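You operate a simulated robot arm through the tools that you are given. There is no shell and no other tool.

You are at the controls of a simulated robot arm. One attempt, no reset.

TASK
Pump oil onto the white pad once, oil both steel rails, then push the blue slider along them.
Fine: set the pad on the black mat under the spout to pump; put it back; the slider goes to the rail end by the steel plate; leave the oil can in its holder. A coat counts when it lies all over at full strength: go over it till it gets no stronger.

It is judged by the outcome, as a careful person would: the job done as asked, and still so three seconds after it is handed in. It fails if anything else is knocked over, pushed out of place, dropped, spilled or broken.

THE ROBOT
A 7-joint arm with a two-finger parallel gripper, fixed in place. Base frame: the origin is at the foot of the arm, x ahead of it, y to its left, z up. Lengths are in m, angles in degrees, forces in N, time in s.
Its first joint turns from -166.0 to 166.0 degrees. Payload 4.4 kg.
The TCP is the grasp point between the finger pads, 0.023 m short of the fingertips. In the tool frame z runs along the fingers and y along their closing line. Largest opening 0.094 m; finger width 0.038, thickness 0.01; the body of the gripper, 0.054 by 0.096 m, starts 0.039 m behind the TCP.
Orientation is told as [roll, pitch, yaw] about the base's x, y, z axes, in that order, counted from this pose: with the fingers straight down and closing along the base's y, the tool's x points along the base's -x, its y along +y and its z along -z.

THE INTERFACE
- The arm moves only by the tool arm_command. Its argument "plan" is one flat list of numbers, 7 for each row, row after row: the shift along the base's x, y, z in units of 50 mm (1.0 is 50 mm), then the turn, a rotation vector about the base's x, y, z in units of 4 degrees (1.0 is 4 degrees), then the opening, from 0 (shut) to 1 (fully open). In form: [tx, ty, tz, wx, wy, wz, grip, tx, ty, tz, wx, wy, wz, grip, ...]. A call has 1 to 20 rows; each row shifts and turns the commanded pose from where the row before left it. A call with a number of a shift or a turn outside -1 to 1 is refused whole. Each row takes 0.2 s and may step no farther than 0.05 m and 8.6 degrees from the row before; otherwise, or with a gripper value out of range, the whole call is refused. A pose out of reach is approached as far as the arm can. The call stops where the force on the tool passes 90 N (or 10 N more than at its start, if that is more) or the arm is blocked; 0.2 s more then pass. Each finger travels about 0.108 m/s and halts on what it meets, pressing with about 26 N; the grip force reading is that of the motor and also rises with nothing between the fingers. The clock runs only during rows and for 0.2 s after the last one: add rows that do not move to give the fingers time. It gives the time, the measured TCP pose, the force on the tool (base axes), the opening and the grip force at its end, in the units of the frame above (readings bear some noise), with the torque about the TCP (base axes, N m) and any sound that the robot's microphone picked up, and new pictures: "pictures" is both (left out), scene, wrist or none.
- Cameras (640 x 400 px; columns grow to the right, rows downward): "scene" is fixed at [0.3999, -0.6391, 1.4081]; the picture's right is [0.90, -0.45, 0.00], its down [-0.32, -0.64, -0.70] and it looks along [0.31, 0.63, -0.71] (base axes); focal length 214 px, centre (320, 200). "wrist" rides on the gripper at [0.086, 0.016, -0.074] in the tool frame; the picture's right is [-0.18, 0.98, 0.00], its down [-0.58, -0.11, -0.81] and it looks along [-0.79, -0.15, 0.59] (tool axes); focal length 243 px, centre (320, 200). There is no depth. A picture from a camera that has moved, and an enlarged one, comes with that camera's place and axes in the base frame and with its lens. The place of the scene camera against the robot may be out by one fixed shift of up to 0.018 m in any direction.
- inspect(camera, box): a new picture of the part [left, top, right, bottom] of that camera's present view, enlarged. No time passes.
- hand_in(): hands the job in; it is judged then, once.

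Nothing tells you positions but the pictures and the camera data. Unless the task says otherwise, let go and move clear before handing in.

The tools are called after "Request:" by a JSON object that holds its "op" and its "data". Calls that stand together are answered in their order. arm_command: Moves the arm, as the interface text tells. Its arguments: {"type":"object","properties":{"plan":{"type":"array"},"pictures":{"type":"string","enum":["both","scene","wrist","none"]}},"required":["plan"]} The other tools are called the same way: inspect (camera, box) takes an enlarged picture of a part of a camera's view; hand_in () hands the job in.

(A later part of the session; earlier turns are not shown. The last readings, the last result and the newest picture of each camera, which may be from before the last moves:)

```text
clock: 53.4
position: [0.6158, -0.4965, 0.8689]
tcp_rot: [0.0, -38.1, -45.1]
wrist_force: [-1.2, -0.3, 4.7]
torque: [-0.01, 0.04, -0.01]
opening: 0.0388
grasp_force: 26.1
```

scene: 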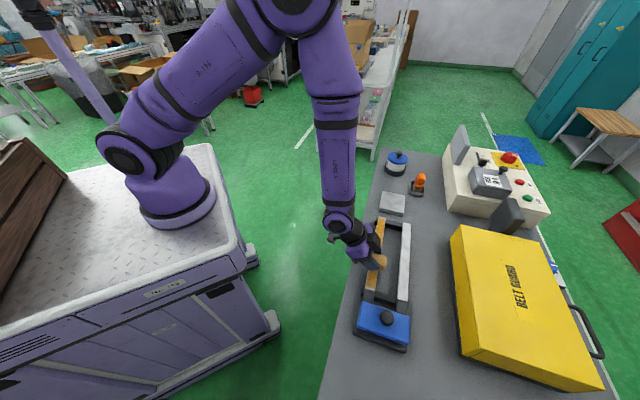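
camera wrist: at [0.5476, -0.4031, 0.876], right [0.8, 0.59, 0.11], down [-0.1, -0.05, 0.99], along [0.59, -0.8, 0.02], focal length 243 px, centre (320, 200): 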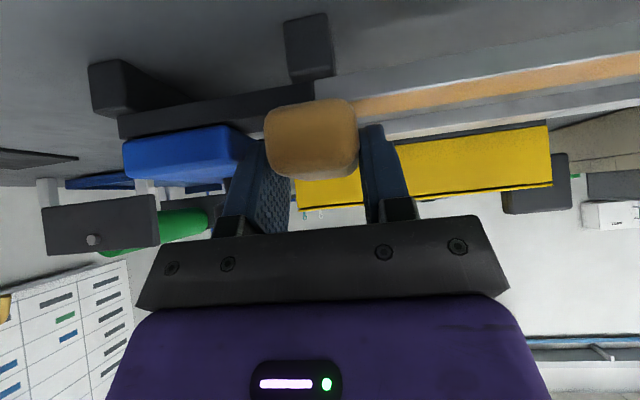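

Contact is light (4–5 N). I'll add half a millimetre and rub back and forth over the slider end.

Request:
{"op": "arm_command", "data": {"plan": [0, 0, -0.012, 0, 0, 0, 0, 0.3, 0.3, 0, 0, 0, 0, 0, -0.3, -0.3, 0, 0, 0, 0, 0, 0.3, 0.3, 0, 0, 0, 0, 0, -0.3, -0.3, 0, 0, 0, 0, 0, 0.3, 0.3, 0, 0, 0, 0, 0, -0.3, -0.3, 0, 0, 0, 0, 0, 0.3, 0.3, 0, 0, 0, 0, 0, -0.3, -0.3, 0, 0, 0, 0, 0, 0.3, 0.3, 0, 0, 0, 0, 0, -0.3, -0.3, 0, 0, 0, 0, 0, 0.3, 0.3, 0, 0, 0, 0, 0, -0.3, -0.3, 0, 0, 0, 0, 0], "pictures": "none"}}

Request:
{"op": "arm_command", "data": {"plan": [0.35, 0.35, 0, 0, 0, 0, 0, 0.35, 0.35, 0, 0, 0, 0, 0, 0.35, 0.35, 0, 0, 0, 0, 0, 0.35, 0.35, 0, 0, 0, 0, 0], "pictures": "scene"}}

Request:
{"op": "inspect", "data": {"camera": "scene", "box": [355, 265, 405, 305]}}

Request:
{"op": "inspect", "data": {"camera": "wrist", "box": [60, 60, 280, 200]}}

```text
clock: 56.2
position: [0.6154, -0.4957, 0.8671]
tcp_rot: [-0.1, -38.2, -45.0]
wrist_force: [7.2, 4.7, 30.3]
torque: [0.26, -0.2, 0.0]
opening: 0.0391
grasp_force: 25.8
```

```text
clock: 57.2
position: [0.6847, -0.4247, 0.8681]
tcp_rot: [0.1, -37.9, -45.0]
wrist_force: [-2.4, -1.8, 15.1]
torque: [0.03, -0.02, 0.05]
opening: 0.0394
grasp_force: 25.7
```

scene: 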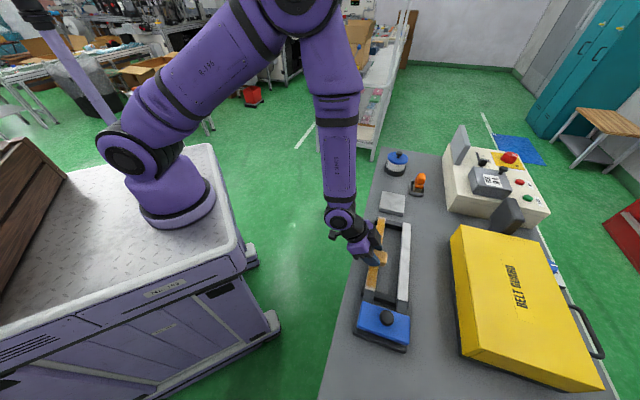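

```text
10.00 times, centred on (380, 285) of scene
camera zoom: at [0.3999, -0.6391, 1.4081], right [0.9, -0.45, 0.0], down [-0.32, -0.64, -0.7], along [0.31, 0.63, -0.71], focal length 2145 px, centre (-280, -650)
```

zoom: 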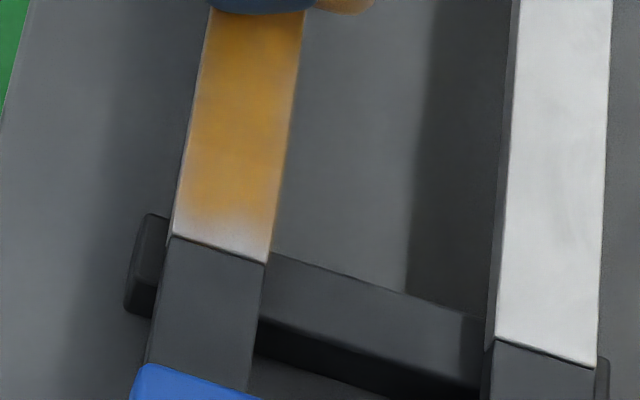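

```text
2.86 times, centred on (170, 130) of wrist
camera zoom: at [0.6155, -0.3328, 0.8734], right [0.8, 0.59, 0.11], down [-0.1, -0.05, 0.99], along [0.59, -0.8, 0.02], focal length 693 px, centre (749, 400)
```

zoom: 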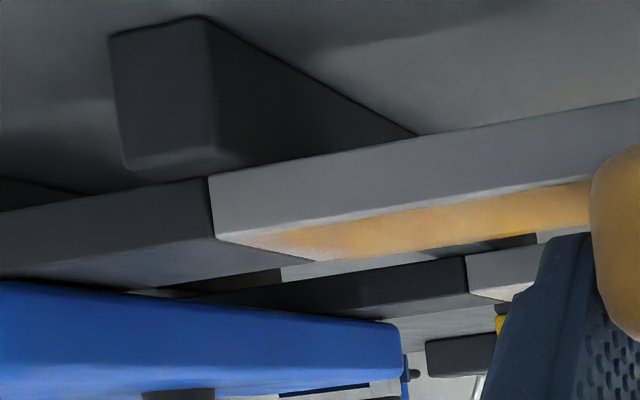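

The slider-end edge looks unchanged after a dozen more strokes, so it's likely as strong as it gets with a soft visual edge. I'll do the same at the far end and compare.

Request:
{"op": "arm_command", "data": {"plan": [0.355, 0.355, 0, 0, 0, 0, 0, 0.355, 0.355, 0, 0, 0, 0, 0, 0.355, 0.355, 0, 0, 0, 0, 0, 0.355, 0.355, 0, 0, 0, 0, 0, 0.355, 0.355, 0, 0, 0, 0, 0, 0.355, 0.355, 0, 0, 0, 0, 0, 0.355, 0.355, 0, 0, 0, 0, 0, -0.35, -0.35, 0, 0, 0, 0, 0, 0.35, 0.35, 0, 0, 0, 0, 0, -0.35, -0.35, 0, 0, 0, 0, 0, 0.35, 0.35, 0, 0, 0, 0, 0, -0.35, -0.35, 0, 0, 0, 0, 0, 0.35, 0.35, 0, 0, 0, 0, 0, -0.35, -0.35, 0, 0, 0, 0, 0, 0.35, 0.35, 0, 0, 0, 0, 0], "pictures": "scene"}}

Request:
{"op": "arm_command", "data": {"plan": [-0.355, -0.355, 0, 0, 0, 0, 0, -0.355, -0.355, 0, 0, 0, 0, 0, -0.355, -0.355, 0, 0, 0, 0, 0, -0.355, -0.355, 0, 0, 0, 0, 0, -0.355, -0.355, 0, 0, 0, 0, 0], "pictures": "scene"}}

Request:
{"op": "inspect", "data": {"camera": "scene", "box": [365, 205, 415, 245]}}

Request:
{"op": "inspect", "data": {"camera": "scene", "box": [355, 235, 415, 300]}}

```text
clock: 60.4
position: [0.8086, -0.3007, 0.8672]
tcp_rot: [-0.1, -37.9, -45.0]
wrist_force: [-5.3, -0.4, 21.9]
torque: [-0.2, 0.23, -0.04]
opening: 0.039
grasp_force: 25.8
```

scene: 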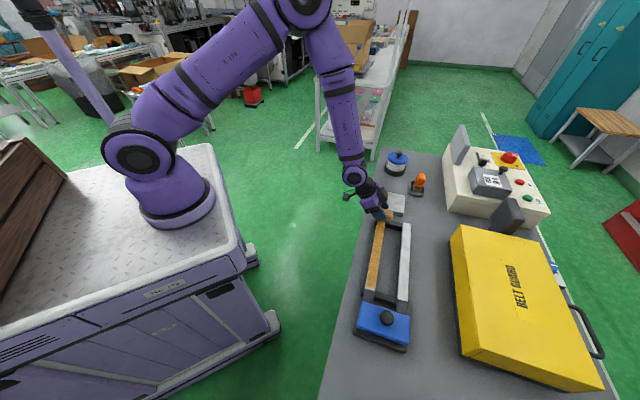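

```text
clock: 61.6
position: [0.7189, -0.3905, 0.8671]
tcp_rot: [-0.2, -38.0, -45.0]
wrist_force: [7.4, 4.2, 31.1]
torque: [0.14, -0.22, -0.01]
opening: 0.0387
grasp_force: 25.3
```

scene: 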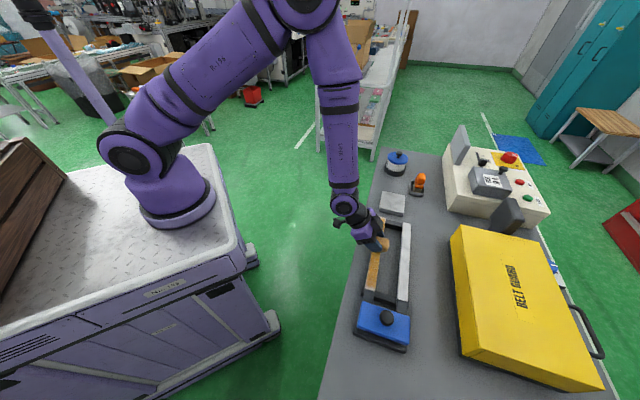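

```text
10.00 times, centred on (390, 225) of scene
camera zoom: at [0.3999, -0.6391, 1.4081], right [0.9, -0.45, 0.0], down [-0.32, -0.64, -0.7], along [0.31, 0.63, -0.71], focal length 2145 px, centre (-380, -50)
```

zoom: 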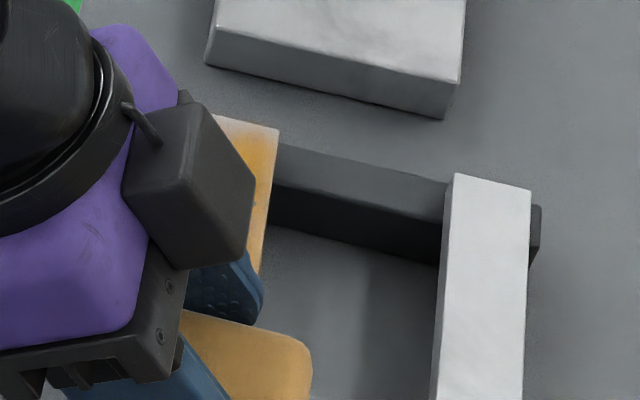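

```text
6.15 times, centred on (385, 268) of scene
camera zoom: at [0.3999, -0.6391, 1.4081], right [0.9, -0.45, 0.0], down [-0.32, -0.64, -0.7], along [0.31, 0.63, -0.71], focal length 1320 px, centre (-80, -215)
```

zoom: 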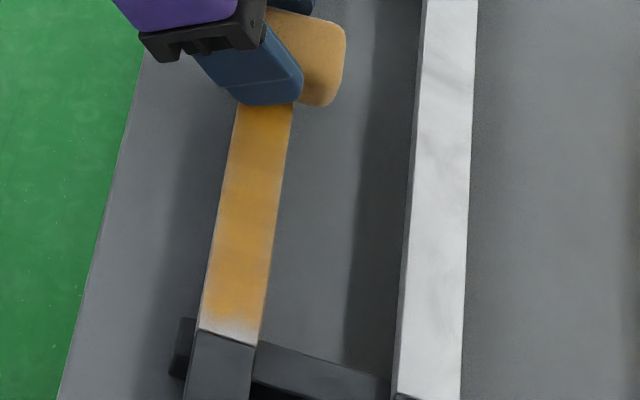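

The film is even along the rail. One last back-and-forth over the slider half with pressure eased a little, then I'll lift.

Request:
{"op": "arm_command", "data": {"plan": [0, 0, 0.016, 0, 0, 0, 0, -0.347, -0.347, 0, 0, 0, 0, 0, -0.347, -0.347, 0, 0, 0, 0, 0, -0.347, -0.347, 0, 0, 0, 0, 0, -0.347, -0.347, 0, 0, 0, 0, 0, -0.347, -0.347, 0, 0, 0, 0, 0, -0.347, -0.347, 0, 0, 0, 0, 0, 0.35, 0.35, 0, 0, 0, 0, 0, 0.35, 0.35, 0, 0, 0, 0, 0, 0.35, 0.35, 0, 0, 0, 0, 0, 0.35, 0.35, 0, 0, 0, 0, 0, 0.35, 0.35, 0, 0, 0, 0, 0, 0.35, 0.35, 0, 0, 0, 0, 0], "pictures": "none"}}

Request:
{"op": "arm_command", "data": {"plan": [0, 0, 0.5, 0, 0, 0, 0, 0, 0, 0.5, 0, 0, 0, 0, -0.5, 0.5, 0.5, 0, 0, 0, 0, -0.5, 0.5, 0.3, 0, 0, 0, 0, -0.6, 0.6, 0.3, 0, 0, 0, 0, -0.6, 0.6, 0.3, 0, 0, 0, 0], "pictures": "both"}}

Request:
{"op": "inspect", "data": {"camera": "scene", "box": [355, 205, 435, 255]}}

Request:
{"op": "inspect", "data": {"camera": "scene", "box": [355, 250, 435, 300]}}

Request:
{"op": "inspect", "data": {"camera": "wrist", "box": [160, 0, 480, 220]}}

```text
clock: 64.4
position: [0.7229, -0.3899, 0.8686]
tcp_rot: [-0.1, -37.9, -45.1]
wrist_force: [-0.5, 0.3, -0.9]
torque: [0.04, 0.0, 0.0]
opening: 0.0392
grasp_force: 25.8
```

```text
clock: 65.8
position: [0.6141, -0.2786, 0.9874]
tcp_rot: [-0.1, -37.9, -45.1]
wrist_force: [0.0, -0.6, 0.5]
torque: [-0.03, -0.02, 0.0]
opening: 0.0388
grasp_force: 25.9
out of reach, approached as far as the arm can: row 6
camera wrist: at [0.5455, -0.1878, 0.9933], right [0.8, 0.59, 0.11], down [-0.1, -0.05, 0.99], along [0.59, -0.81, 0.02], focal length 243 px, centre (320, 200)
```

scene: 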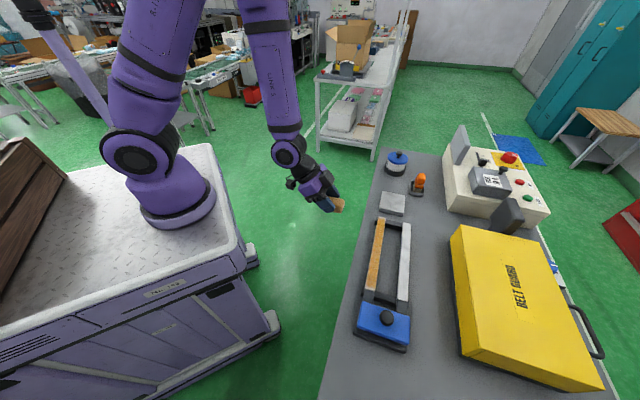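
wrist: 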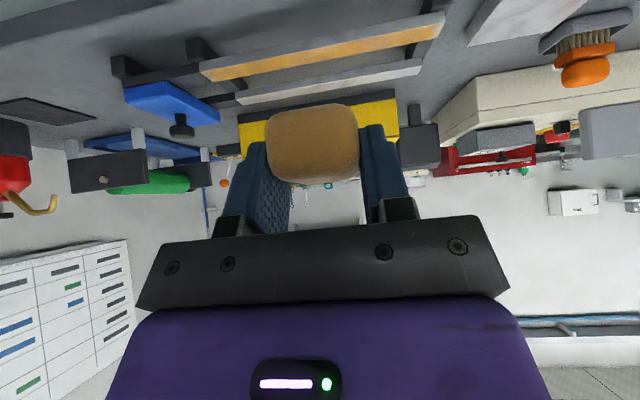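

```text
8.00 times, centred on (395, 230) of scene
camera zoom: at [0.3999, -0.6391, 1.4081], right [0.9, -0.45, 0.0], down [-0.32, -0.64, -0.7], along [0.31, 0.63, -0.71], focal length 1716 px, centre (-280, -40)
```

zoom: 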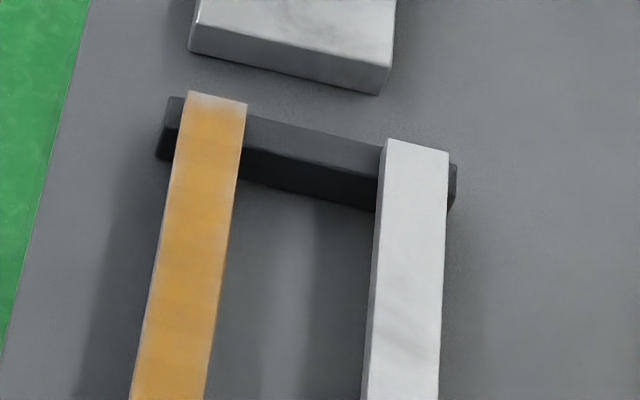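

```text
8.00 times, centred on (395, 275) of scene
camera zoom: at [0.3999, -0.6391, 1.4081], right [0.9, -0.45, 0.0], down [-0.32, -0.64, -0.7], along [0.31, 0.63, -0.71], focal length 1716 px, centre (-280, -400)
```

zoom: 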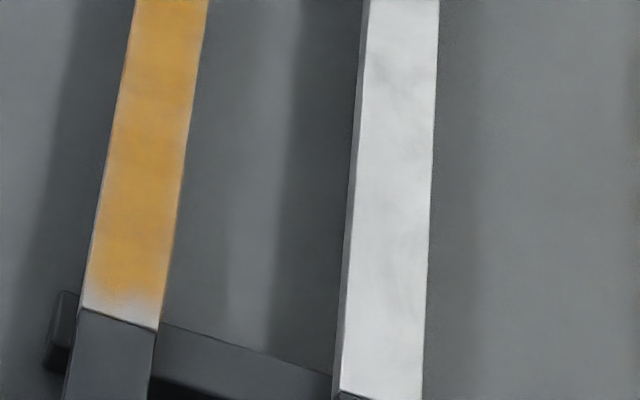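

```text
1.82 times, centred on (320, 110) of wrist
camera zoom: at [0.5455, -0.1878, 0.9933], right [0.8, 0.59, 0.11], down [-0.1, -0.05, 0.99], along [0.59, -0.81, 0.02], focal length 441 px, centre (320, 364)
```

zoom: 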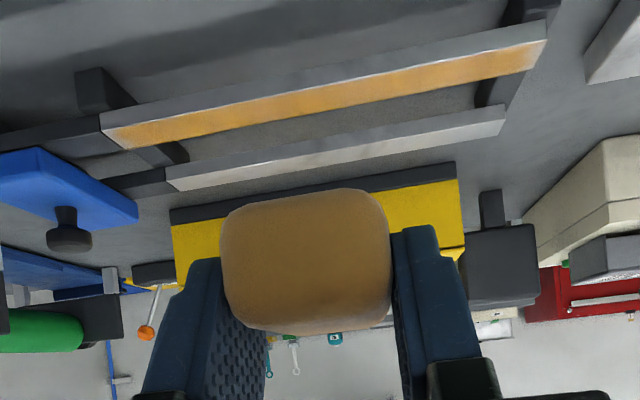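

The first rail is evenly coated end to end with only a soft visible border. Now I carry the pad over the middle of the second rail and come down to just above it.

Request:
{"op": "arm_command", "data": {"plan": [0.484, -0.651, -0.195, 0, 0, 0, 0, 0.484, -0.651, -0.195, 0, 0, 0, 0, 0.484, -0.651, -0.195, 0, 0, 0, 0, 0.484, -0.651, -0.195, 0, 0, 0, 0, 0.484, -0.651, -0.195, 0, 0, 0, 0, 0.484, -0.651, -0.195, 0, 0, 0, 0, 0, 0, -0.5, 0, 0, 0, 0, 0, 0, -0.5, 0, 0, 0, 0]}}

Request:
{"op": "inspect", "data": {"camera": "wrist", "box": [120, 0, 520, 220]}}

Request:
{"op": "inspect", "data": {"camera": "scene", "box": [350, 210, 450, 290]}}

```text
clock: 67.6
position: [0.7629, -0.4763, 0.8799]
tcp_rot: [0.0, -38.1, -45.1]
wrist_force: [-0.6, 0.3, 0.3]
torque: [0.0, -0.02, 0.04]
opening: 0.0392
grasp_force: 26.4
camera wrist: at [0.6927, -0.3839, 0.8855], right [0.8, 0.59, 0.11], down [-0.1, -0.05, 0.99], along [0.59, -0.81, 0.02], focal length 243 px, centre (320, 200)
```

scene: 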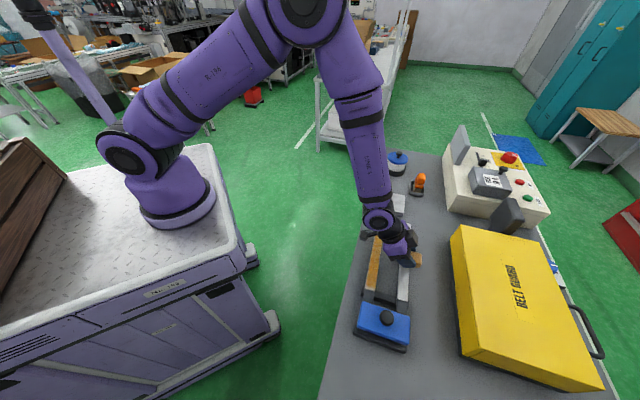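
wrist: 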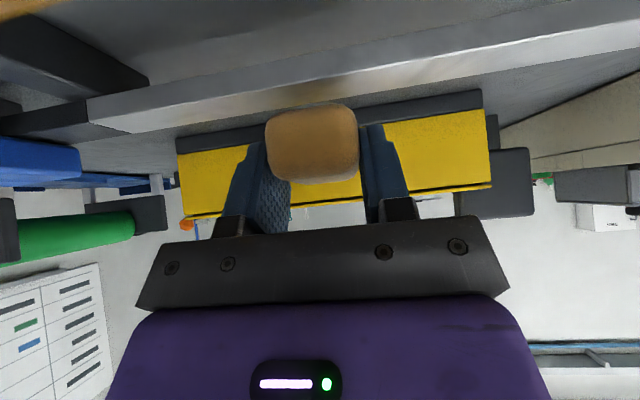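

```text
1.60 times, centred on (320, 110) of wrist
camera zoom: at [0.6927, -0.3839, 0.8855], right [0.8, 0.59, 0.11], down [-0.1, -0.05, 0.99], along [0.59, -0.81, 0.02], focal length 388 px, centre (320, 344)
```

zoom: 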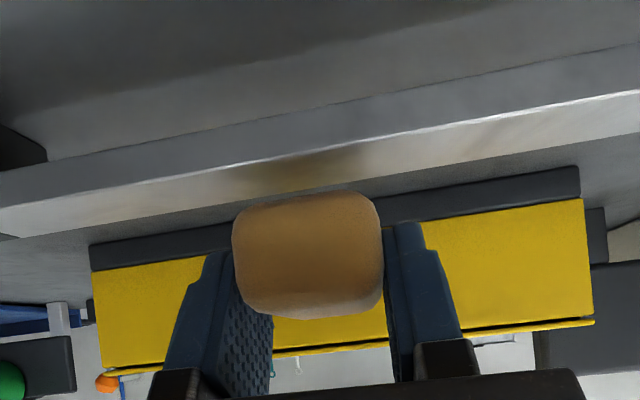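

```text
5.00 times, centred on (400, 250) of scene
camera zoom: at [0.3999, -0.6391, 1.4081], right [0.9, -0.45, 0.0], down [-0.32, -0.64, -0.7], along [0.31, 0.63, -0.71], focal length 1072 px, centre (-80, -50)
```

zoom: 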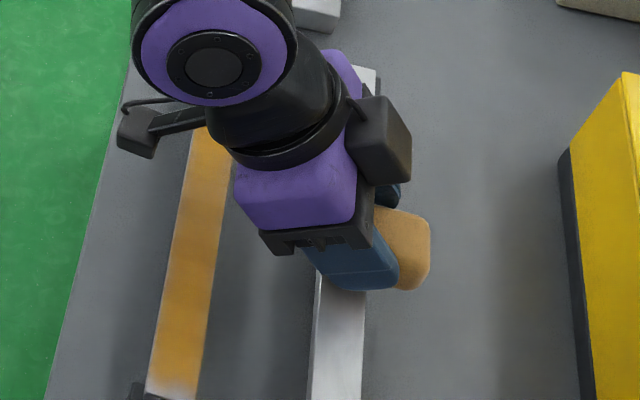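

The pad is centred over the second rail. Lowering to contact.

Request:
{"op": "arm_command", "data": {"plan": [0, 0, -0.1, 0, 0, 0, 0, 0, 0, -0.08, 0, 0, 0, 0], "pictures": "none"}}

Request:
{"op": "arm_command", "data": {"plan": [0, 0, -0.03, 0, 0, 0, 0], "pictures": "none"}}

```text
clock: 68.2
position: [0.76, -0.4758, 0.8702]
tcp_rot: [0.0, -38.1, -45.1]
wrist_force: [-1.2, 0.0, -0.1]
torque: [-0.03, 0.01, 0.01]
opening: 0.0391
grasp_force: 26.1
```

```text
clock: 68.6
position: [0.7613, -0.4775, 0.8699]
tcp_rot: [-0.1, -37.9, -45.0]
wrist_force: [1.0, -0.8, 0.3]
torque: [0.01, 0.02, 0.01]
opening: 0.0392
grasp_force: 26.4
```

Request:
{"op": "arm_command", "data": {"plan": [0, 0, -0.03, 0, 0, 0, 0], "pictures": "none"}}

```text
clock: 69.0
position: [0.7598, -0.4766, 0.8684]
tcp_rot: [-0.1, -38.0, -45.0]
wrist_force: [-0.1, 1.0, 0.1]
torque: [-0.01, 0.02, -0.02]
opening: 0.0391
grasp_force: 25.8
```

Still no contact at z≈0.868; one more small step down.

Request:
{"op": "arm_command", "data": {"plan": [0, 0, -0.025, 0, 0, 0, 0], "pictures": "none"}}

Request:
{"op": "arm_command", "data": {"plan": [0, 0, -0.02, 0, 0, 0, 0], "pictures": "wrist"}}

```text
clock: 69.4
position: [0.7615, -0.4759, 0.8671]
tcp_rot: [-0.1, -38.0, -45.1]
wrist_force: [-1.3, 0.8, 6.6]
torque: [0.08, 0.08, 0.0]
opening: 0.0391
grasp_force: 26.0
```

```text
clock: 69.8
position: [0.7616, -0.4767, 0.8672]
tcp_rot: [0.1, -38.2, -45.1]
wrist_force: [-1.5, 1.2, 20.4]
torque: [0.14, 0.14, -0.02]
opening: 0.039
grasp_force: 26.0
camera wrist: at [0.6915, -0.3851, 0.8723], right [0.8, 0.59, 0.11], down [-0.11, -0.05, 0.99], along [0.59, -0.81, 0.02], focal length 243 px, centre (320, 200)
```

wrist: 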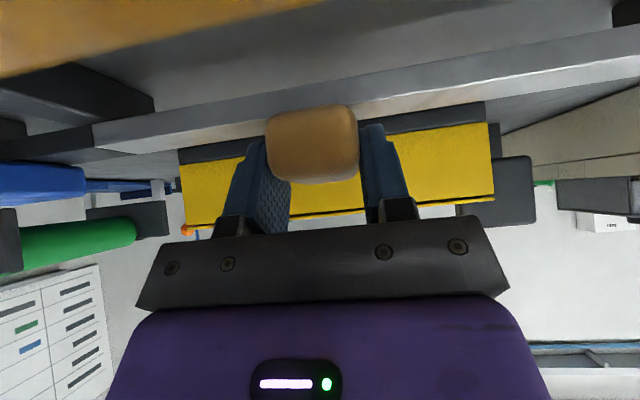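

Contact at z≈0.867. The pad has crept up a little in the grip, so I'll keep the pressure gentle (well under 15 N). Easing off slightly and wiping to the far end.

Request:
{"op": "arm_command", "data": {"plan": [0, 0, 0.016, 0, 0, 0, 0, 0.3, 0.3, 0, 0, 0, 0, 0, 0.3, 0.3, 0, 0, 0, 0, 0], "pictures": "none"}}

Request:
{"op": "arm_command", "data": {"plan": [0.3, 0.3, 0, 0, 0, 0, 0, 0.3, 0.3, 0, 0, 0, 0, 0, 0.3, 0.3, 0, 0, 0, 0, 0, 0.3, 0.3, 0, 0, 0, 0, 0, 0.25, 0.25, 0, 0, 0, 0, 0], "pictures": "both"}}

Request:
{"op": "inspect", "data": {"camera": "scene", "box": [350, 200, 450, 290]}}

Request:
{"op": "inspect", "data": {"camera": "wrist", "box": [120, 0, 520, 220]}}

```text
clock: 70.6
position: [0.7917, -0.4452, 0.8672]
tcp_rot: [0.0, -37.9, -45.0]
wrist_force: [-1.3, 0.4, 8.5]
torque: [0.05, 0.1, 0.0]
opening: 0.0392
grasp_force: 26.1
```

```text
clock: 71.8
position: [0.8633, -0.3735, 0.8665]
tcp_rot: [-0.1, -38.0, -44.9]
wrist_force: [0.0, 0.5, 8.0]
torque: [0.03, 0.04, -0.01]
opening: 0.0393
grasp_force: 25.9
camera wrist: at [0.7934, -0.2824, 0.8727], right [0.8, 0.59, 0.11], down [-0.1, -0.05, 0.99], along [0.59, -0.8, 0.02], focal length 243 px, centre (320, 200)
```

scene: 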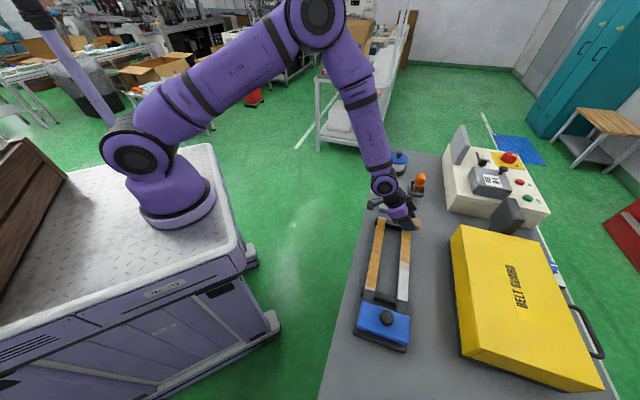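
wrist: 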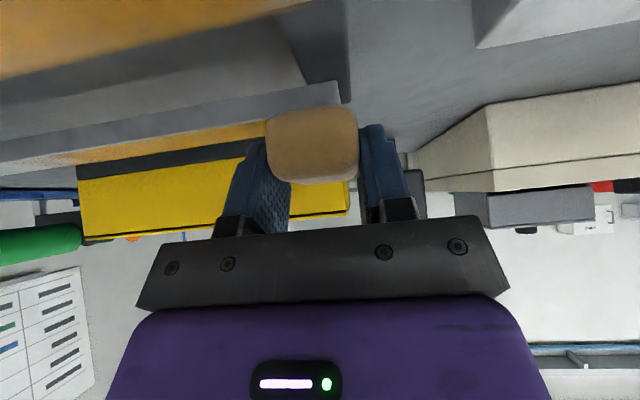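

```text
4.44 times, centred on (400, 245) of scene
camera zoom: at [0.3999, -0.6391, 1.4081], right [0.9, -0.45, 0.0], down [-0.32, -0.64, -0.7], along [0.31, 0.63, -0.71], focal length 953 px, centre (-36, 0)
```

zoom: 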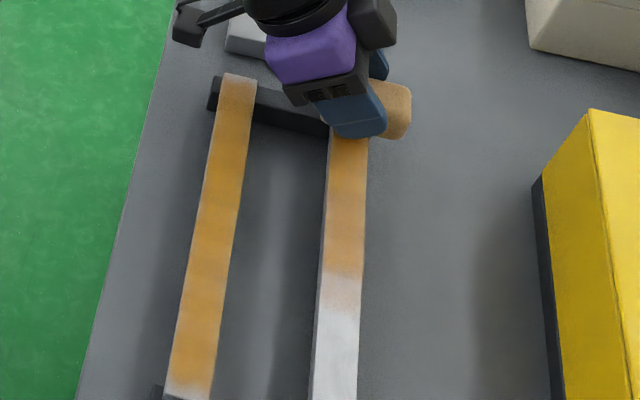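

```text
1.60 times, centred on (320, 110) of wrist
camera zoom: at [0.7934, -0.2824, 0.8727], right [0.8, 0.59, 0.11], down [-0.1, -0.05, 0.99], along [0.59, -0.8, 0.02], focal length 388 px, centre (320, 344)
```

zoom: 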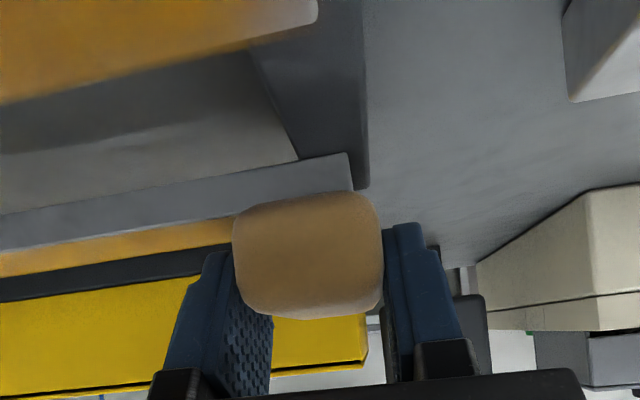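

The second rail takes the oil well; the first rail's end fade looks like a soft visual border at both ends. I'll go just past the far end and then wipe back to the slider end, keeping clear of the slider's knob.

Request:
{"op": "arm_command", "data": {"plan": [0.14, 0.14, 0, 0, 0, 0, 0, -0.313, -0.313, 0, 0, 0, 0, 0, -0.313, -0.313, 0, 0, 0, 0, 0, -0.313, -0.313, 0, 0, 0, 0, 0, -0.313, -0.313, 0, 0, 0, 0, 0, -0.313, -0.313, 0, 0, 0, 0, 0, -0.313, -0.313, 0, 0, 0, 0, 0, -0.313, -0.313, 0, 0, 0, 0, 0, -0.313, -0.313, 0, 0, 0, 0, 0, -0.313, -0.313, 0, 0, 0, 0, 0, -0.313, -0.313, 0, 0, 0, 0, 0], "pictures": "both"}}

Request:
{"op": "inspect", "data": {"camera": "wrist", "box": [40, 20, 440, 220]}}

Request:
{"op": "inspect", "data": {"camera": "scene", "box": [350, 200, 450, 320]}}

```text
clock: 74.2
position: [0.7111, -0.525, 0.8674]
tcp_rot: [-0.1, -38.2, -45.0]
wrist_force: [6.3, 6.3, 30.6]
torque: [0.15, -0.12, -0.04]
opening: 0.0392
grasp_force: 26.4
camera wrist: at [0.6424, -0.4327, 0.872], right [0.8, 0.59, 0.11], down [-0.1, -0.05, 0.99], along [0.59, -0.81, 0.02], focal length 243 px, centre (320, 200)
```

scene: 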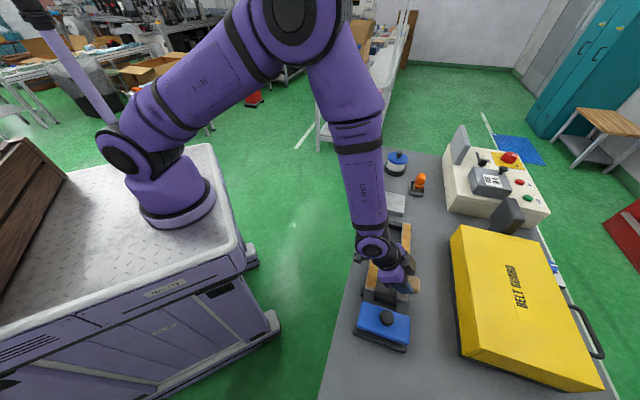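
wrist: 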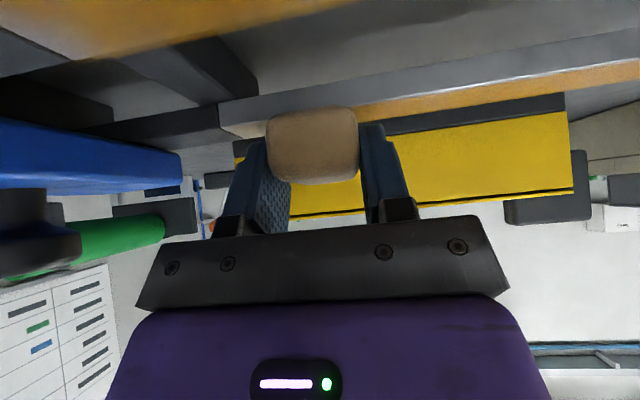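

```text
1.60 times, centred on (240, 120) of wrist
camera zoom: at [0.6424, -0.4327, 0.872], right [0.8, 0.59, 0.11], down [-0.1, -0.05, 0.99], along [0.59, -0.81, 0.02], focal length 388 px, centre (448, 328)
```

zoom: 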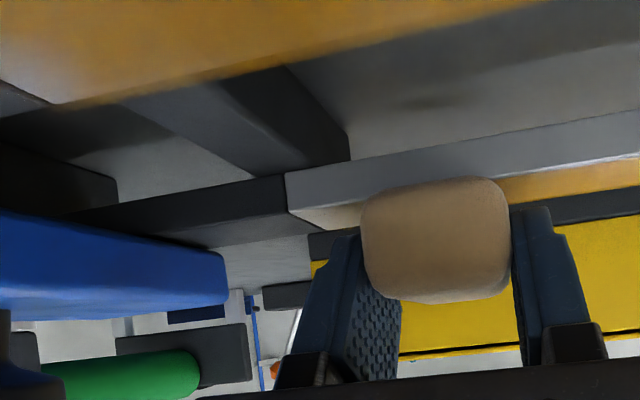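

```text
3.33 times, centred on (400, 260) of scene
camera zoom: at [0.3999, -0.6391, 1.4081], right [0.9, -0.45, 0.0], down [-0.32, -0.64, -0.7], along [0.31, 0.63, -0.71], focal length 715 px, centre (53, 0)
```

zoom: 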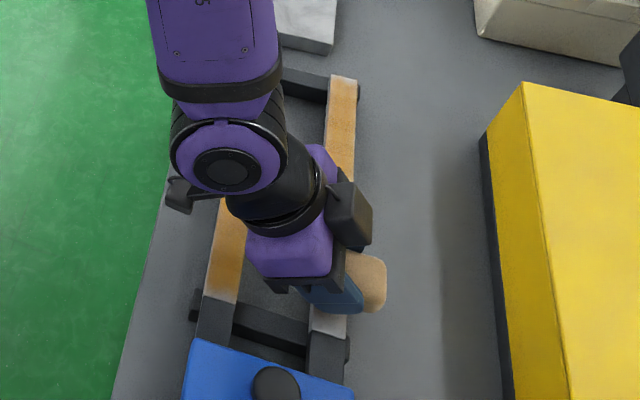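

Pressure rises on the return strokes, so I'll ease up about 0.8 mm and finish this stroke to the slider end.

Request:
{"op": "arm_command", "data": {"plan": [0, 0, 0.018, 0, 0, 0, 0, -0.2, -0.2, 0, 0, 0, 0, 0, -0.2, -0.2, 0, 0, 0, 0, 0, -0.2, -0.2, 0, 0, 0, 0, 0], "pictures": "wrist"}}

Request:
{"op": "inspect", "data": {"camera": "wrist", "box": [0, 20, 400, 240]}}

```text
clock: 75.2
position: [0.679, -0.557, 0.868]
tcp_rot: [-0.1, -37.9, -45.2]
wrist_force: [-3.9, -2.3, 15.9]
torque: [0.07, 0.16, -0.01]
opening: 0.0389
grasp_force: 26.1
camera wrist: at [0.6113, -0.4649, 0.8724], right [0.8, 0.59, 0.11], down [-0.1, -0.05, 0.99], along [0.59, -0.81, 0.02], focal length 243 px, centre (320, 200)
```

wrist: 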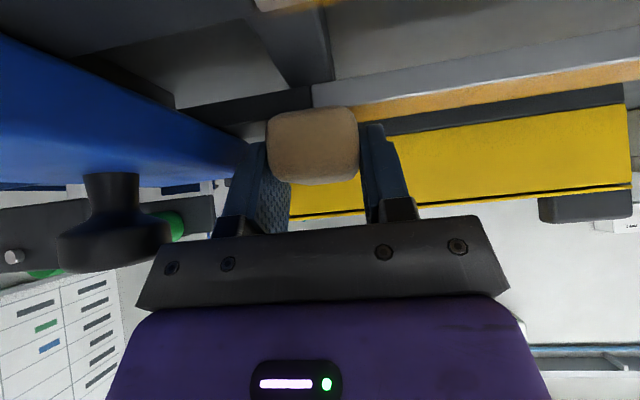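

```text
1.60 times, centred on (200, 130) of wrist
camera zoom: at [0.6113, -0.4649, 0.8724], right [0.8, 0.59, 0.11], down [-0.1, -0.05, 0.99], along [0.59, -0.81, 0.02], focal length 388 px, centre (512, 312)
```

zoom: 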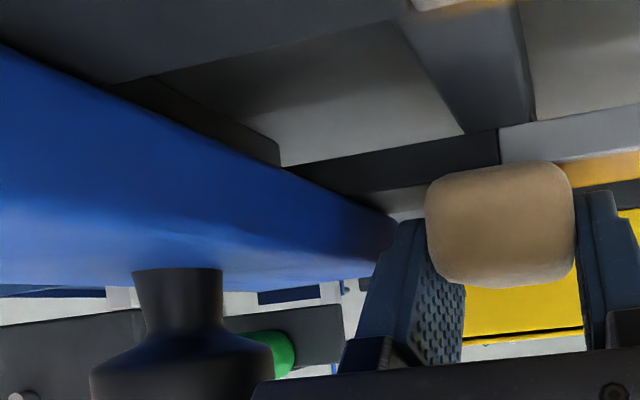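

I'm at the slider end of the second rail with clearance to the slider. A few short strokes here, then a full forward pass, with height trimmed for each direction.

Request:
{"op": "arm_command", "data": {"plan": [0.3, 0.3, -0.015, 0, 0, 0, 0, -0.3, -0.3, 0.015, 0, 0, 0, 0, 0.3, 0.3, -0.015, 0, 0, 0, 0, -0.3, -0.3, 0.015, 0, 0, 0, 0, 0.3, 0.3, -0.015, 0, 0, 0, 0, -0.3, -0.3, 0.015, 0, 0, 0, 0, 0.313, 0.313, -0.015, 0, 0, 0, 0, 0.313, 0.313, 0, 0, 0, 0, 0, 0.313, 0.313, 0, 0, 0, 0, 0, 0.313, 0.313, 0, 0, 0, 0, 0, 0.313, 0.313, 0, 0, 0, 0, 0, 0.313, 0.313, 0, 0, 0, 0, 0], "pictures": "both"}}

Request:
{"op": "inspect", "data": {"camera": "scene", "box": [355, 260, 435, 320]}}

Request:
{"op": "inspect", "data": {"camera": "wrist", "box": [0, 20, 400, 240]}}

```text
clock: 77.8
position: [0.7773, -0.4612, 0.8667]
tcp_rot: [0.0, -37.9, -45.1]
wrist_force: [0.3, 1.0, 6.6]
torque: [0.08, 0.03, -0.02]
opening: 0.039
grasp_force: 26.1
camera wrist: at [0.7084, -0.3684, 0.8721], right [0.8, 0.59, 0.11], down [-0.1, -0.05, 0.99], along [0.59, -0.8, 0.02], focal length 243 px, centre (320, 200)
```

scene: 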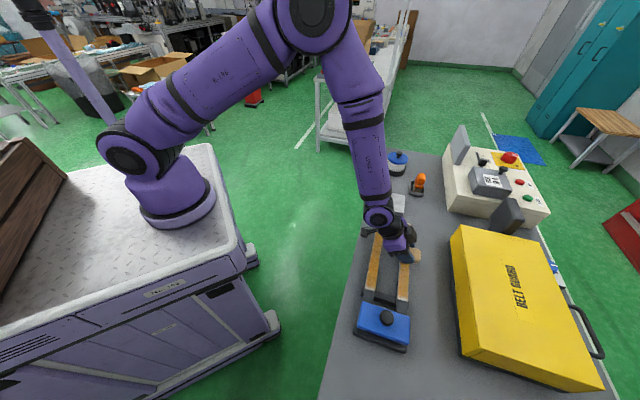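
wrist: 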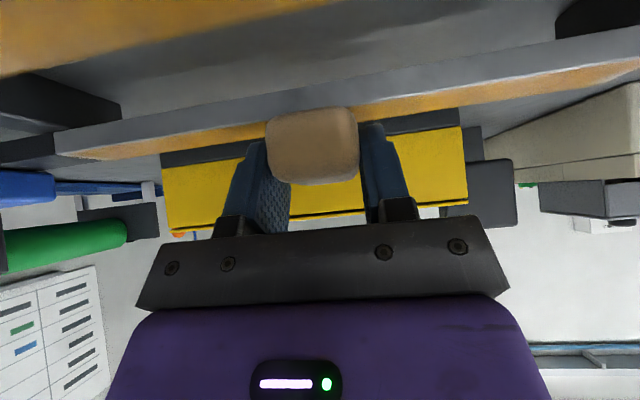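

```text
6.67 times, centred on (395, 290) of scene
camera zoom: at [0.3999, -0.6391, 1.4081], right [0.9, -0.45, 0.0], down [-0.32, -0.64, -0.7], along [0.31, 0.63, -0.71], focal length 1430 px, centre (-180, -400)
```

zoom: 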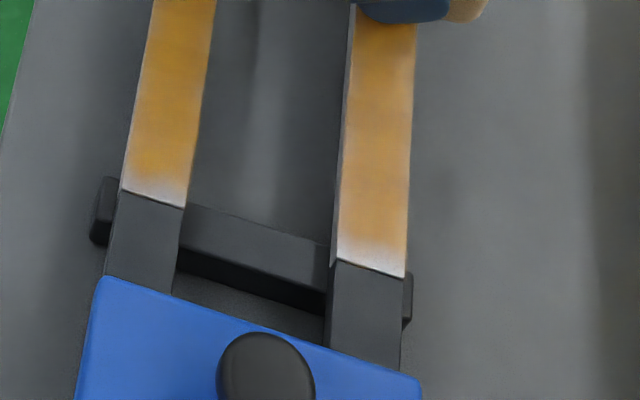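

```text
1.60 times, centred on (200, 130) of wrist
camera zoom: at [0.7084, -0.3684, 0.8721], right [0.8, 0.59, 0.11], down [-0.1, -0.05, 0.99], along [0.59, -0.8, 0.02], focal length 388 px, centre (512, 312)
```

zoom: 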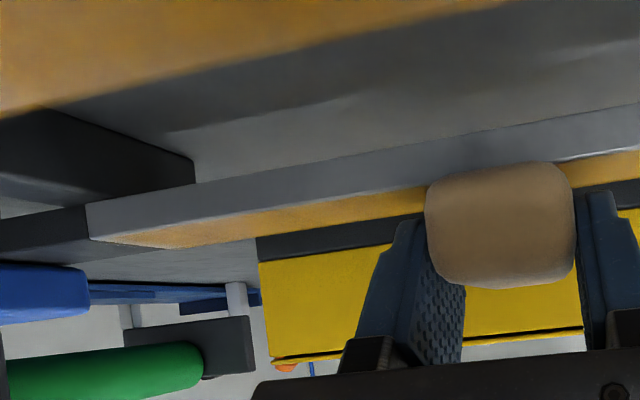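

Both rails now show the same soft fade at the slider end, so it is a visual border. The second rail is still a bit paler, so I'll continue with more full passes.

Request:
{"op": "arm_command", "data": {"plan": [0.38, 0.38, 0, 0, 0, 0, 0, 0.38, 0.38, 0, 0, 0, 0, 0, 0.38, 0.38, 0, 0, 0, 0, 0, 0.38, 0.38, 0, 0, 0, 0, 0, 0.38, 0.38, 0, 0, 0, 0, 0, -0.317, -0.317, 0.012, 0, 0, 0, 0, -0.317, -0.317, 0, 0, 0, 0, 0, -0.317, -0.317, 0, 0, 0, 0, 0, -0.317, -0.317, 0, 0, 0, 0, 0, -0.317, -0.317, 0, 0, 0, 0, 0, -0.317, -0.317, 0, 0, 0, 0, 0, -0.317, -0.317, 0, 0, 0, 0, 0, -0.317, -0.317, 0, 0, 0, 0, 0, -0.317, -0.317, 0, 0, 0, 0, 0, -0.317, -0.317, 0, 0, 0, 0, 0, -0.317, -0.317, 0, 0, 0, 0, 0, -0.317, -0.317, 0, 0, 0, 0, 0], "pictures": "both"}}

Request:
{"op": "inspect", "data": {"camera": "scene", "box": [365, 205, 435, 255]}}

```text
clock: 81.4
position: [0.6823, -0.5529, 0.8683]
tcp_rot: [-0.1, -38.0, -44.9]
wrist_force: [0.8, 0.3, -0.5]
torque: [-0.02, -0.01, -0.04]
opening: 0.039
grasp_force: 26.0
camera wrist: at [0.6132, -0.4612, 0.8731], right [0.8, 0.59, 0.11], down [-0.1, -0.05, 0.99], along [0.59, -0.8, 0.02], focal length 243 px, centre (320, 200)
```

scene: 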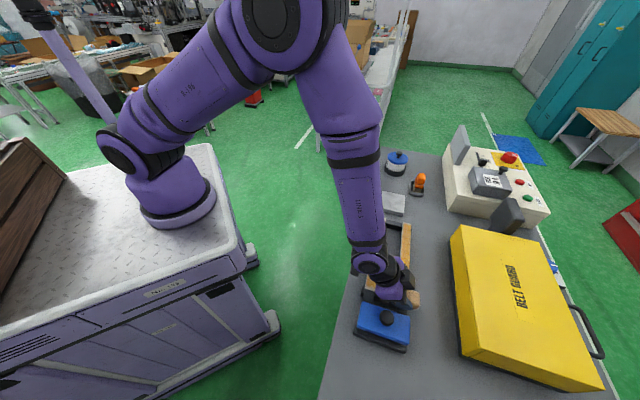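
wrist: 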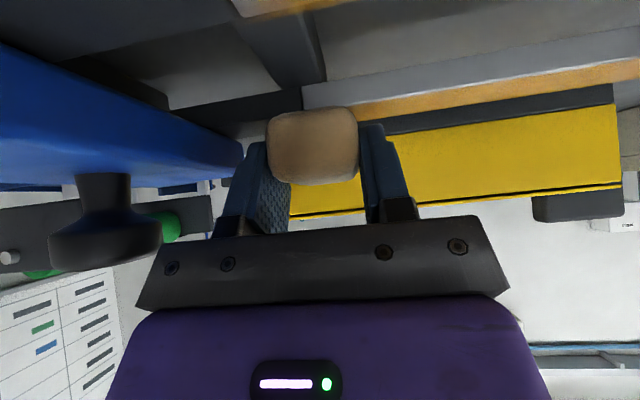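

```text
8.00 times, centred on (400, 230) of scene
camera zoom: at [0.3999, -0.6391, 1.4081], right [0.9, -0.45, 0.0], down [-0.32, -0.64, -0.7], along [0.31, 0.63, -0.71], focal length 1716 px, centre (-320, -40)
```

zoom: 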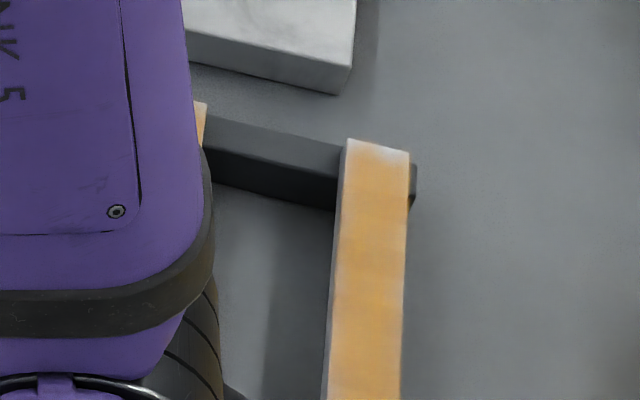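

Contact was lost on the return, so I'll find it again in half-millimetre steps.

Request:
{"op": "arm_command", "data": {"plan": [0, 0, -0.012, 0, 0, 0, 0], "pictures": "none"}}

Request:
{"op": "arm_command", "data": {"plan": [0, 0, -0.012, 0, 0, 0, 0], "pictures": "none"}}

```text
clock: 81.8
position: [0.6818, -0.5538, 0.8671]
tcp_rot: [-0.1, -38.0, -45.1]
wrist_force: [0.0, 0.0, 1.9]
torque: [0.03, 0.08, 0.01]
opening: 0.0392
grasp_force: 26.3
```

```text
clock: 82.2
position: [0.6834, -0.5541, 0.8668]
tcp_rot: [-0.1, -38.1, -45.1]
wrist_force: [-2.2, 1.3, 6.2]
torque: [0.11, 0.12, -0.02]
opening: 0.0394
grasp_force: 26.0
```

Light contact is back. A few short strokes here, then to mid-rail, where I'll set the pad on the rail and regrip it a few mm higher so the fingertips stay well off the steel.

Request:
{"op": "arm_command", "data": {"plan": [0.3, 0.3, 0, 0, 0, 0, 0, -0.3, -0.3, 0, 0, 0, 0, 0, 0.3, 0.3, 0, 0, 0, 0, 0, -0.3, -0.3, 0, 0, 0, 0, 0, 0.308, 0.308, 0, 0, 0, 0, 0, 0.308, 0.308, 0, 0, 0, 0, 0, 0.308, 0.308, 0, 0, 0, 0, 0, 0.308, 0.308, 0, 0, 0, 0, 0, 0.308, 0.308, 0, 0, 0, 0, 0, 0.308, 0.308, 0, 0, 0, 0, 0], "pictures": "wrist"}}

Request:
{"op": "inspect", "data": {"camera": "wrist", "box": [220, 60, 420, 200]}}

```text
clock: 84.4
position: [0.7756, -0.4614, 0.867]
tcp_rot: [0.1, -38.2, -45.1]
wrist_force: [-3.2, -3.1, 20.8]
torque: [-0.02, 0.06, 0.03]
opening: 0.0391
grasp_force: 25.8
camera wrist: at [0.7063, -0.3696, 0.8717], right [0.8, 0.59, 0.11], down [-0.11, -0.05, 0.99], along [0.59, -0.81, 0.02], focal length 243 px, centre (320, 200)
```

wrist: 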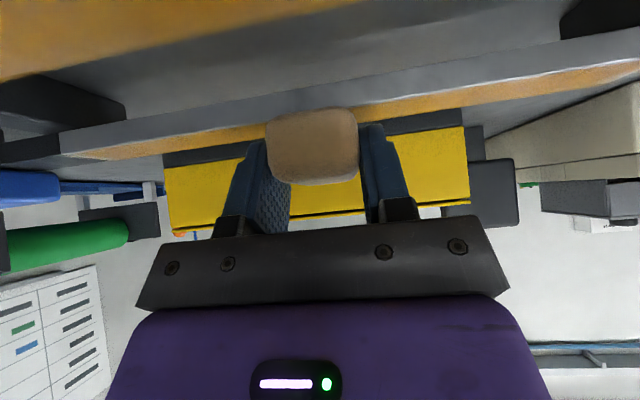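

```text
2.86 times, centred on (320, 130) of wrist
camera zoom: at [0.7063, -0.3696, 0.8717], right [0.8, 0.59, 0.11], down [-0.11, -0.05, 0.99], along [0.59, -0.81, 0.02], focal length 693 px, centre (320, 400)
```

zoom: 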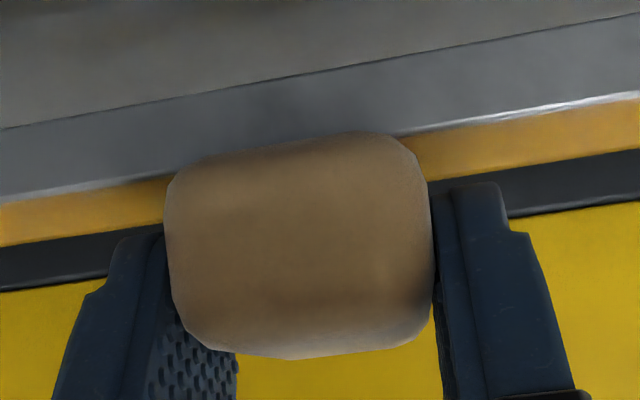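

The fingertips are actually some 6 mm clear of the rail, so no regrip is needed. I'll continue with full passes at moderate pressure.

Request:
{"op": "arm_command", "data": {"plan": [0.384, 0.384, 0.01, 0, 0, 0, 0, 0.384, 0.384, 0, 0, 0, 0, 0, 0.384, 0.384, 0, 0, 0, 0, 0, 0.384, 0.384, 0, 0, 0, 0, 0, 0.384, 0.384, 0, 0, 0, 0, 0, -0.35, -0.35, 0, 0, 0, 0, 0, 0.35, 0.35, 0, 0, 0, 0, 0, -0.35, -0.35, 0, 0, 0, 0, 0, 0.35, 0.35, 0, 0, 0, 0, 0, -0.317, -0.317, 0, 0, 0, 0, 0, -0.317, -0.317, 0, 0, 0, 0, 0, -0.317, -0.317, 0, 0, 0, 0, 0, -0.317, -0.317, 0, 0, 0, 0, 0, -0.317, -0.317, 0, 0, 0, 0, 0], "pictures": "scene"}}

Request:
{"op": "arm_command", "data": {"plan": [-0.317, -0.317, 0, 0, 0, 0, 0, -0.317, -0.317, 0, 0, 0, 0, 0, -0.317, -0.317, 0, 0, 0, 0, 0, -0.317, -0.317, 0, 0, 0, 0, 0, -0.317, -0.317, 0, 0, 0, 0, 0, -0.317, -0.317, 0, 0, 0, 0, 0, -0.317, -0.317, 0, 0, 0, 0, 0], "pictures": "wrist"}}

Request:
{"op": "inspect", "data": {"camera": "scene", "box": [365, 205, 435, 255]}}

```text
clock: 87.4
position: [0.7894, -0.4447, 0.8665]
tcp_rot: [0.0, -38.0, -45.0]
wrist_force: [3.0, 1.9, 14.2]
torque: [0.08, -0.1, -0.01]
opening: 0.0391
grasp_force: 25.8
```

scene: 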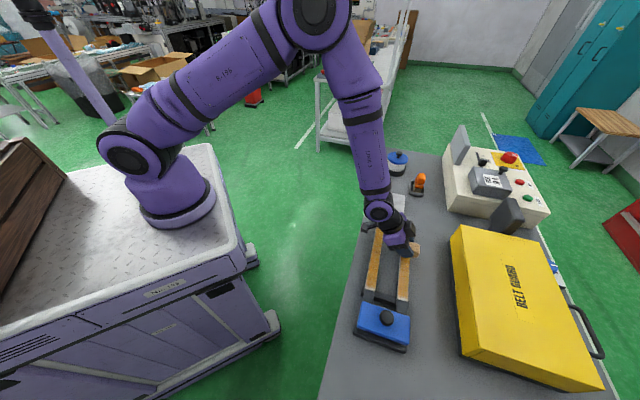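

```text
clock: 89.0
position: [0.6788, -0.5573, 0.8679]
tcp_rot: [-0.3, -38.2, -45.1]
wrist_force: [-2.0, -1.7, 31.6]
torque: [0.17, 0.07, -0.04]
opening: 0.0392
grasp_force: 26.3
camera wrist: at [0.6105, -0.4656, 0.8713], right [0.8, 0.59, 0.11], down [-0.1, -0.04, 0.99], along [0.59, -0.81, 0.02], focal length 243 px, centre (320, 200)
```

wrist: 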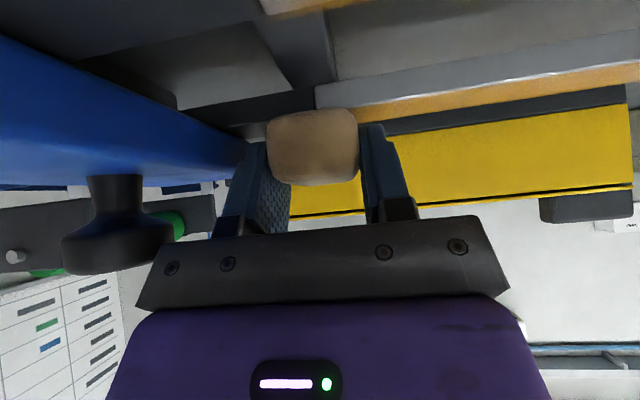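

```text
8.00 times, centred on (400, 230) of scene
camera zoom: at [0.3999, -0.6391, 1.4081], right [0.9, -0.45, 0.0], down [-0.32, -0.64, -0.7], along [0.31, 0.63, -0.71], focal length 1716 px, centre (-320, -40)
```

zoom: 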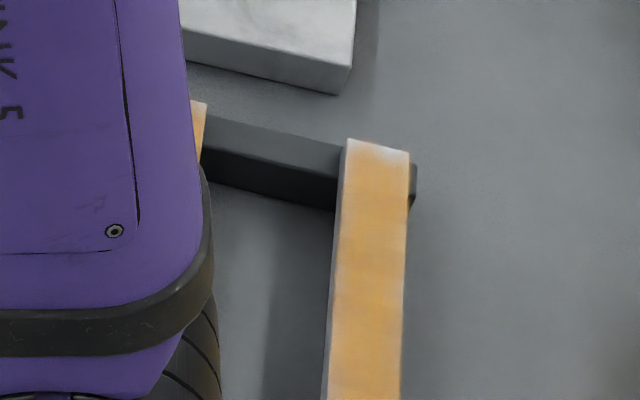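

Request:
{"op": "arm_command", "data": {"plan": [0.3, 0.3, 0.01, 0, 0, 0, 0, -0.3, -0.3, 0, 0, 0, 0, 0, 0.3, 0.3, 0, 0, 0, 0, 0, -0.3, -0.3, 0, 0, 0, 0, 0, 0.35, 0.35, 0, 0, 0, 0, 0, 0.35, 0.35, 0, 0, 0, 0, 0, 0.35, 0.35, 0, 0, 0, 0, 0, 0.35, 0.35, 0, 0, 0, 0, 0, 0.35, 0.35, 0, 0, 0, 0, 0], "pictures": "both"}}

Request:
{"op": "inspect", "data": {"camera": "scene", "box": [355, 260, 435, 310]}}

Request:
{"op": "inspect", "data": {"camera": "wrist", "box": [0, 60, 280, 200]}}

```text
clock: 91.0
position: [0.7679, -0.4696, 0.8678]
tcp_rot: [-0.2, -38.0, -45.1]
wrist_force: [-0.5, -0.9, -0.2]
torque: [0.02, -0.02, 0.01]
opening: 0.0392
grasp_force: 26.1
camera wrist: at [0.699, -0.3773, 0.8724], right [0.8, 0.59, 0.11], down [-0.1, -0.05, 0.99], along [0.59, -0.81, 0.02], focal length 243 px, centre (320, 200)
```

scene: 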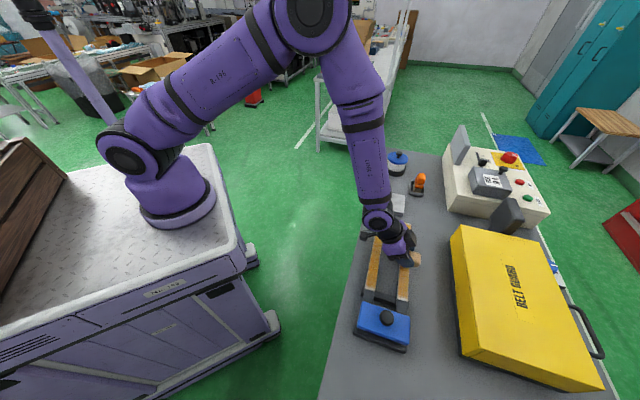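
wrist: 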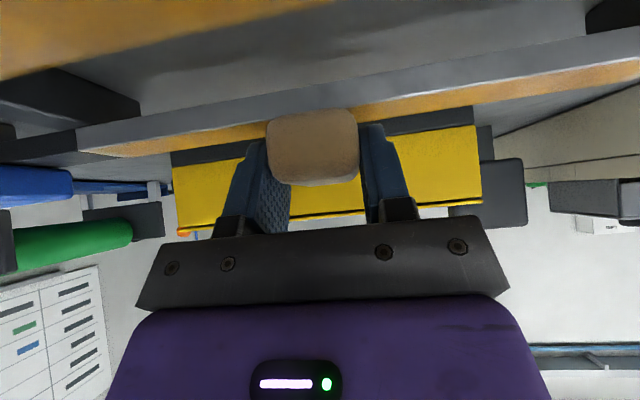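

```text
8.00 times, centred on (395, 285) of scene
camera zoom: at [0.3999, -0.6391, 1.4081], right [0.9, -0.45, 0.0], down [-0.32, -0.64, -0.7], along [0.31, 0.63, -0.71], focal length 1716 px, centre (-280, -480)
```

zoom: 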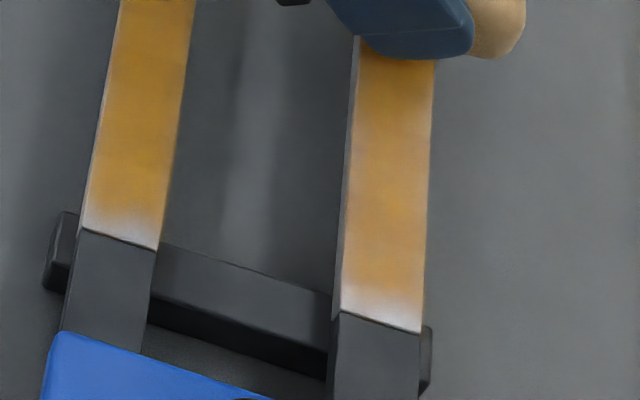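

```text
2.29 times, centred on (140, 130) of wrist
camera zoom: at [0.699, -0.3773, 0.8724], right [0.8, 0.59, 0.11], down [-0.1, -0.05, 0.99], along [0.59, -0.81, 0.02], focal length 555 px, centre (731, 360)
```

zoom: 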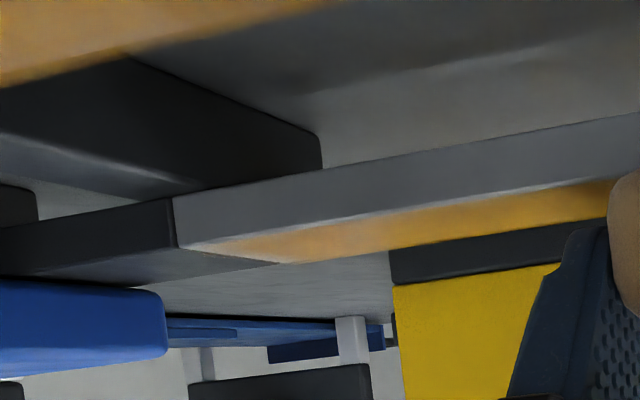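

The slider-end colour on the second rail now matches the first. I'll find contact again and do another full round trip on this rail to see whether it still gets any stronger.

Request:
{"op": "arm_command", "data": {"plan": [0, 0, -0.014, 0, 0, 0, 0], "pictures": "none"}}

Request:
{"op": "arm_command", "data": {"plan": [0, 0, -0.014, 0, 0, 0, 0], "pictures": "none"}}

```text
clock: 91.4
position: [0.7696, -0.4699, 0.8675]
tcp_rot: [-0.2, -38.1, -44.9]
wrist_force: [0.0, 0.6, -0.5]
torque: [0.06, -0.01, -0.02]
opening: 0.0389
grasp_force: 26.2
```

```text
clock: 91.8
position: [0.7699, -0.4685, 0.8659]
tcp_rot: [-0.1, -38.1, -45.1]
wrist_force: [2.2, -0.6, 6.5]
torque: [0.05, -0.06, 0.0]
opening: 0.0392
grasp_force: 26.3
```

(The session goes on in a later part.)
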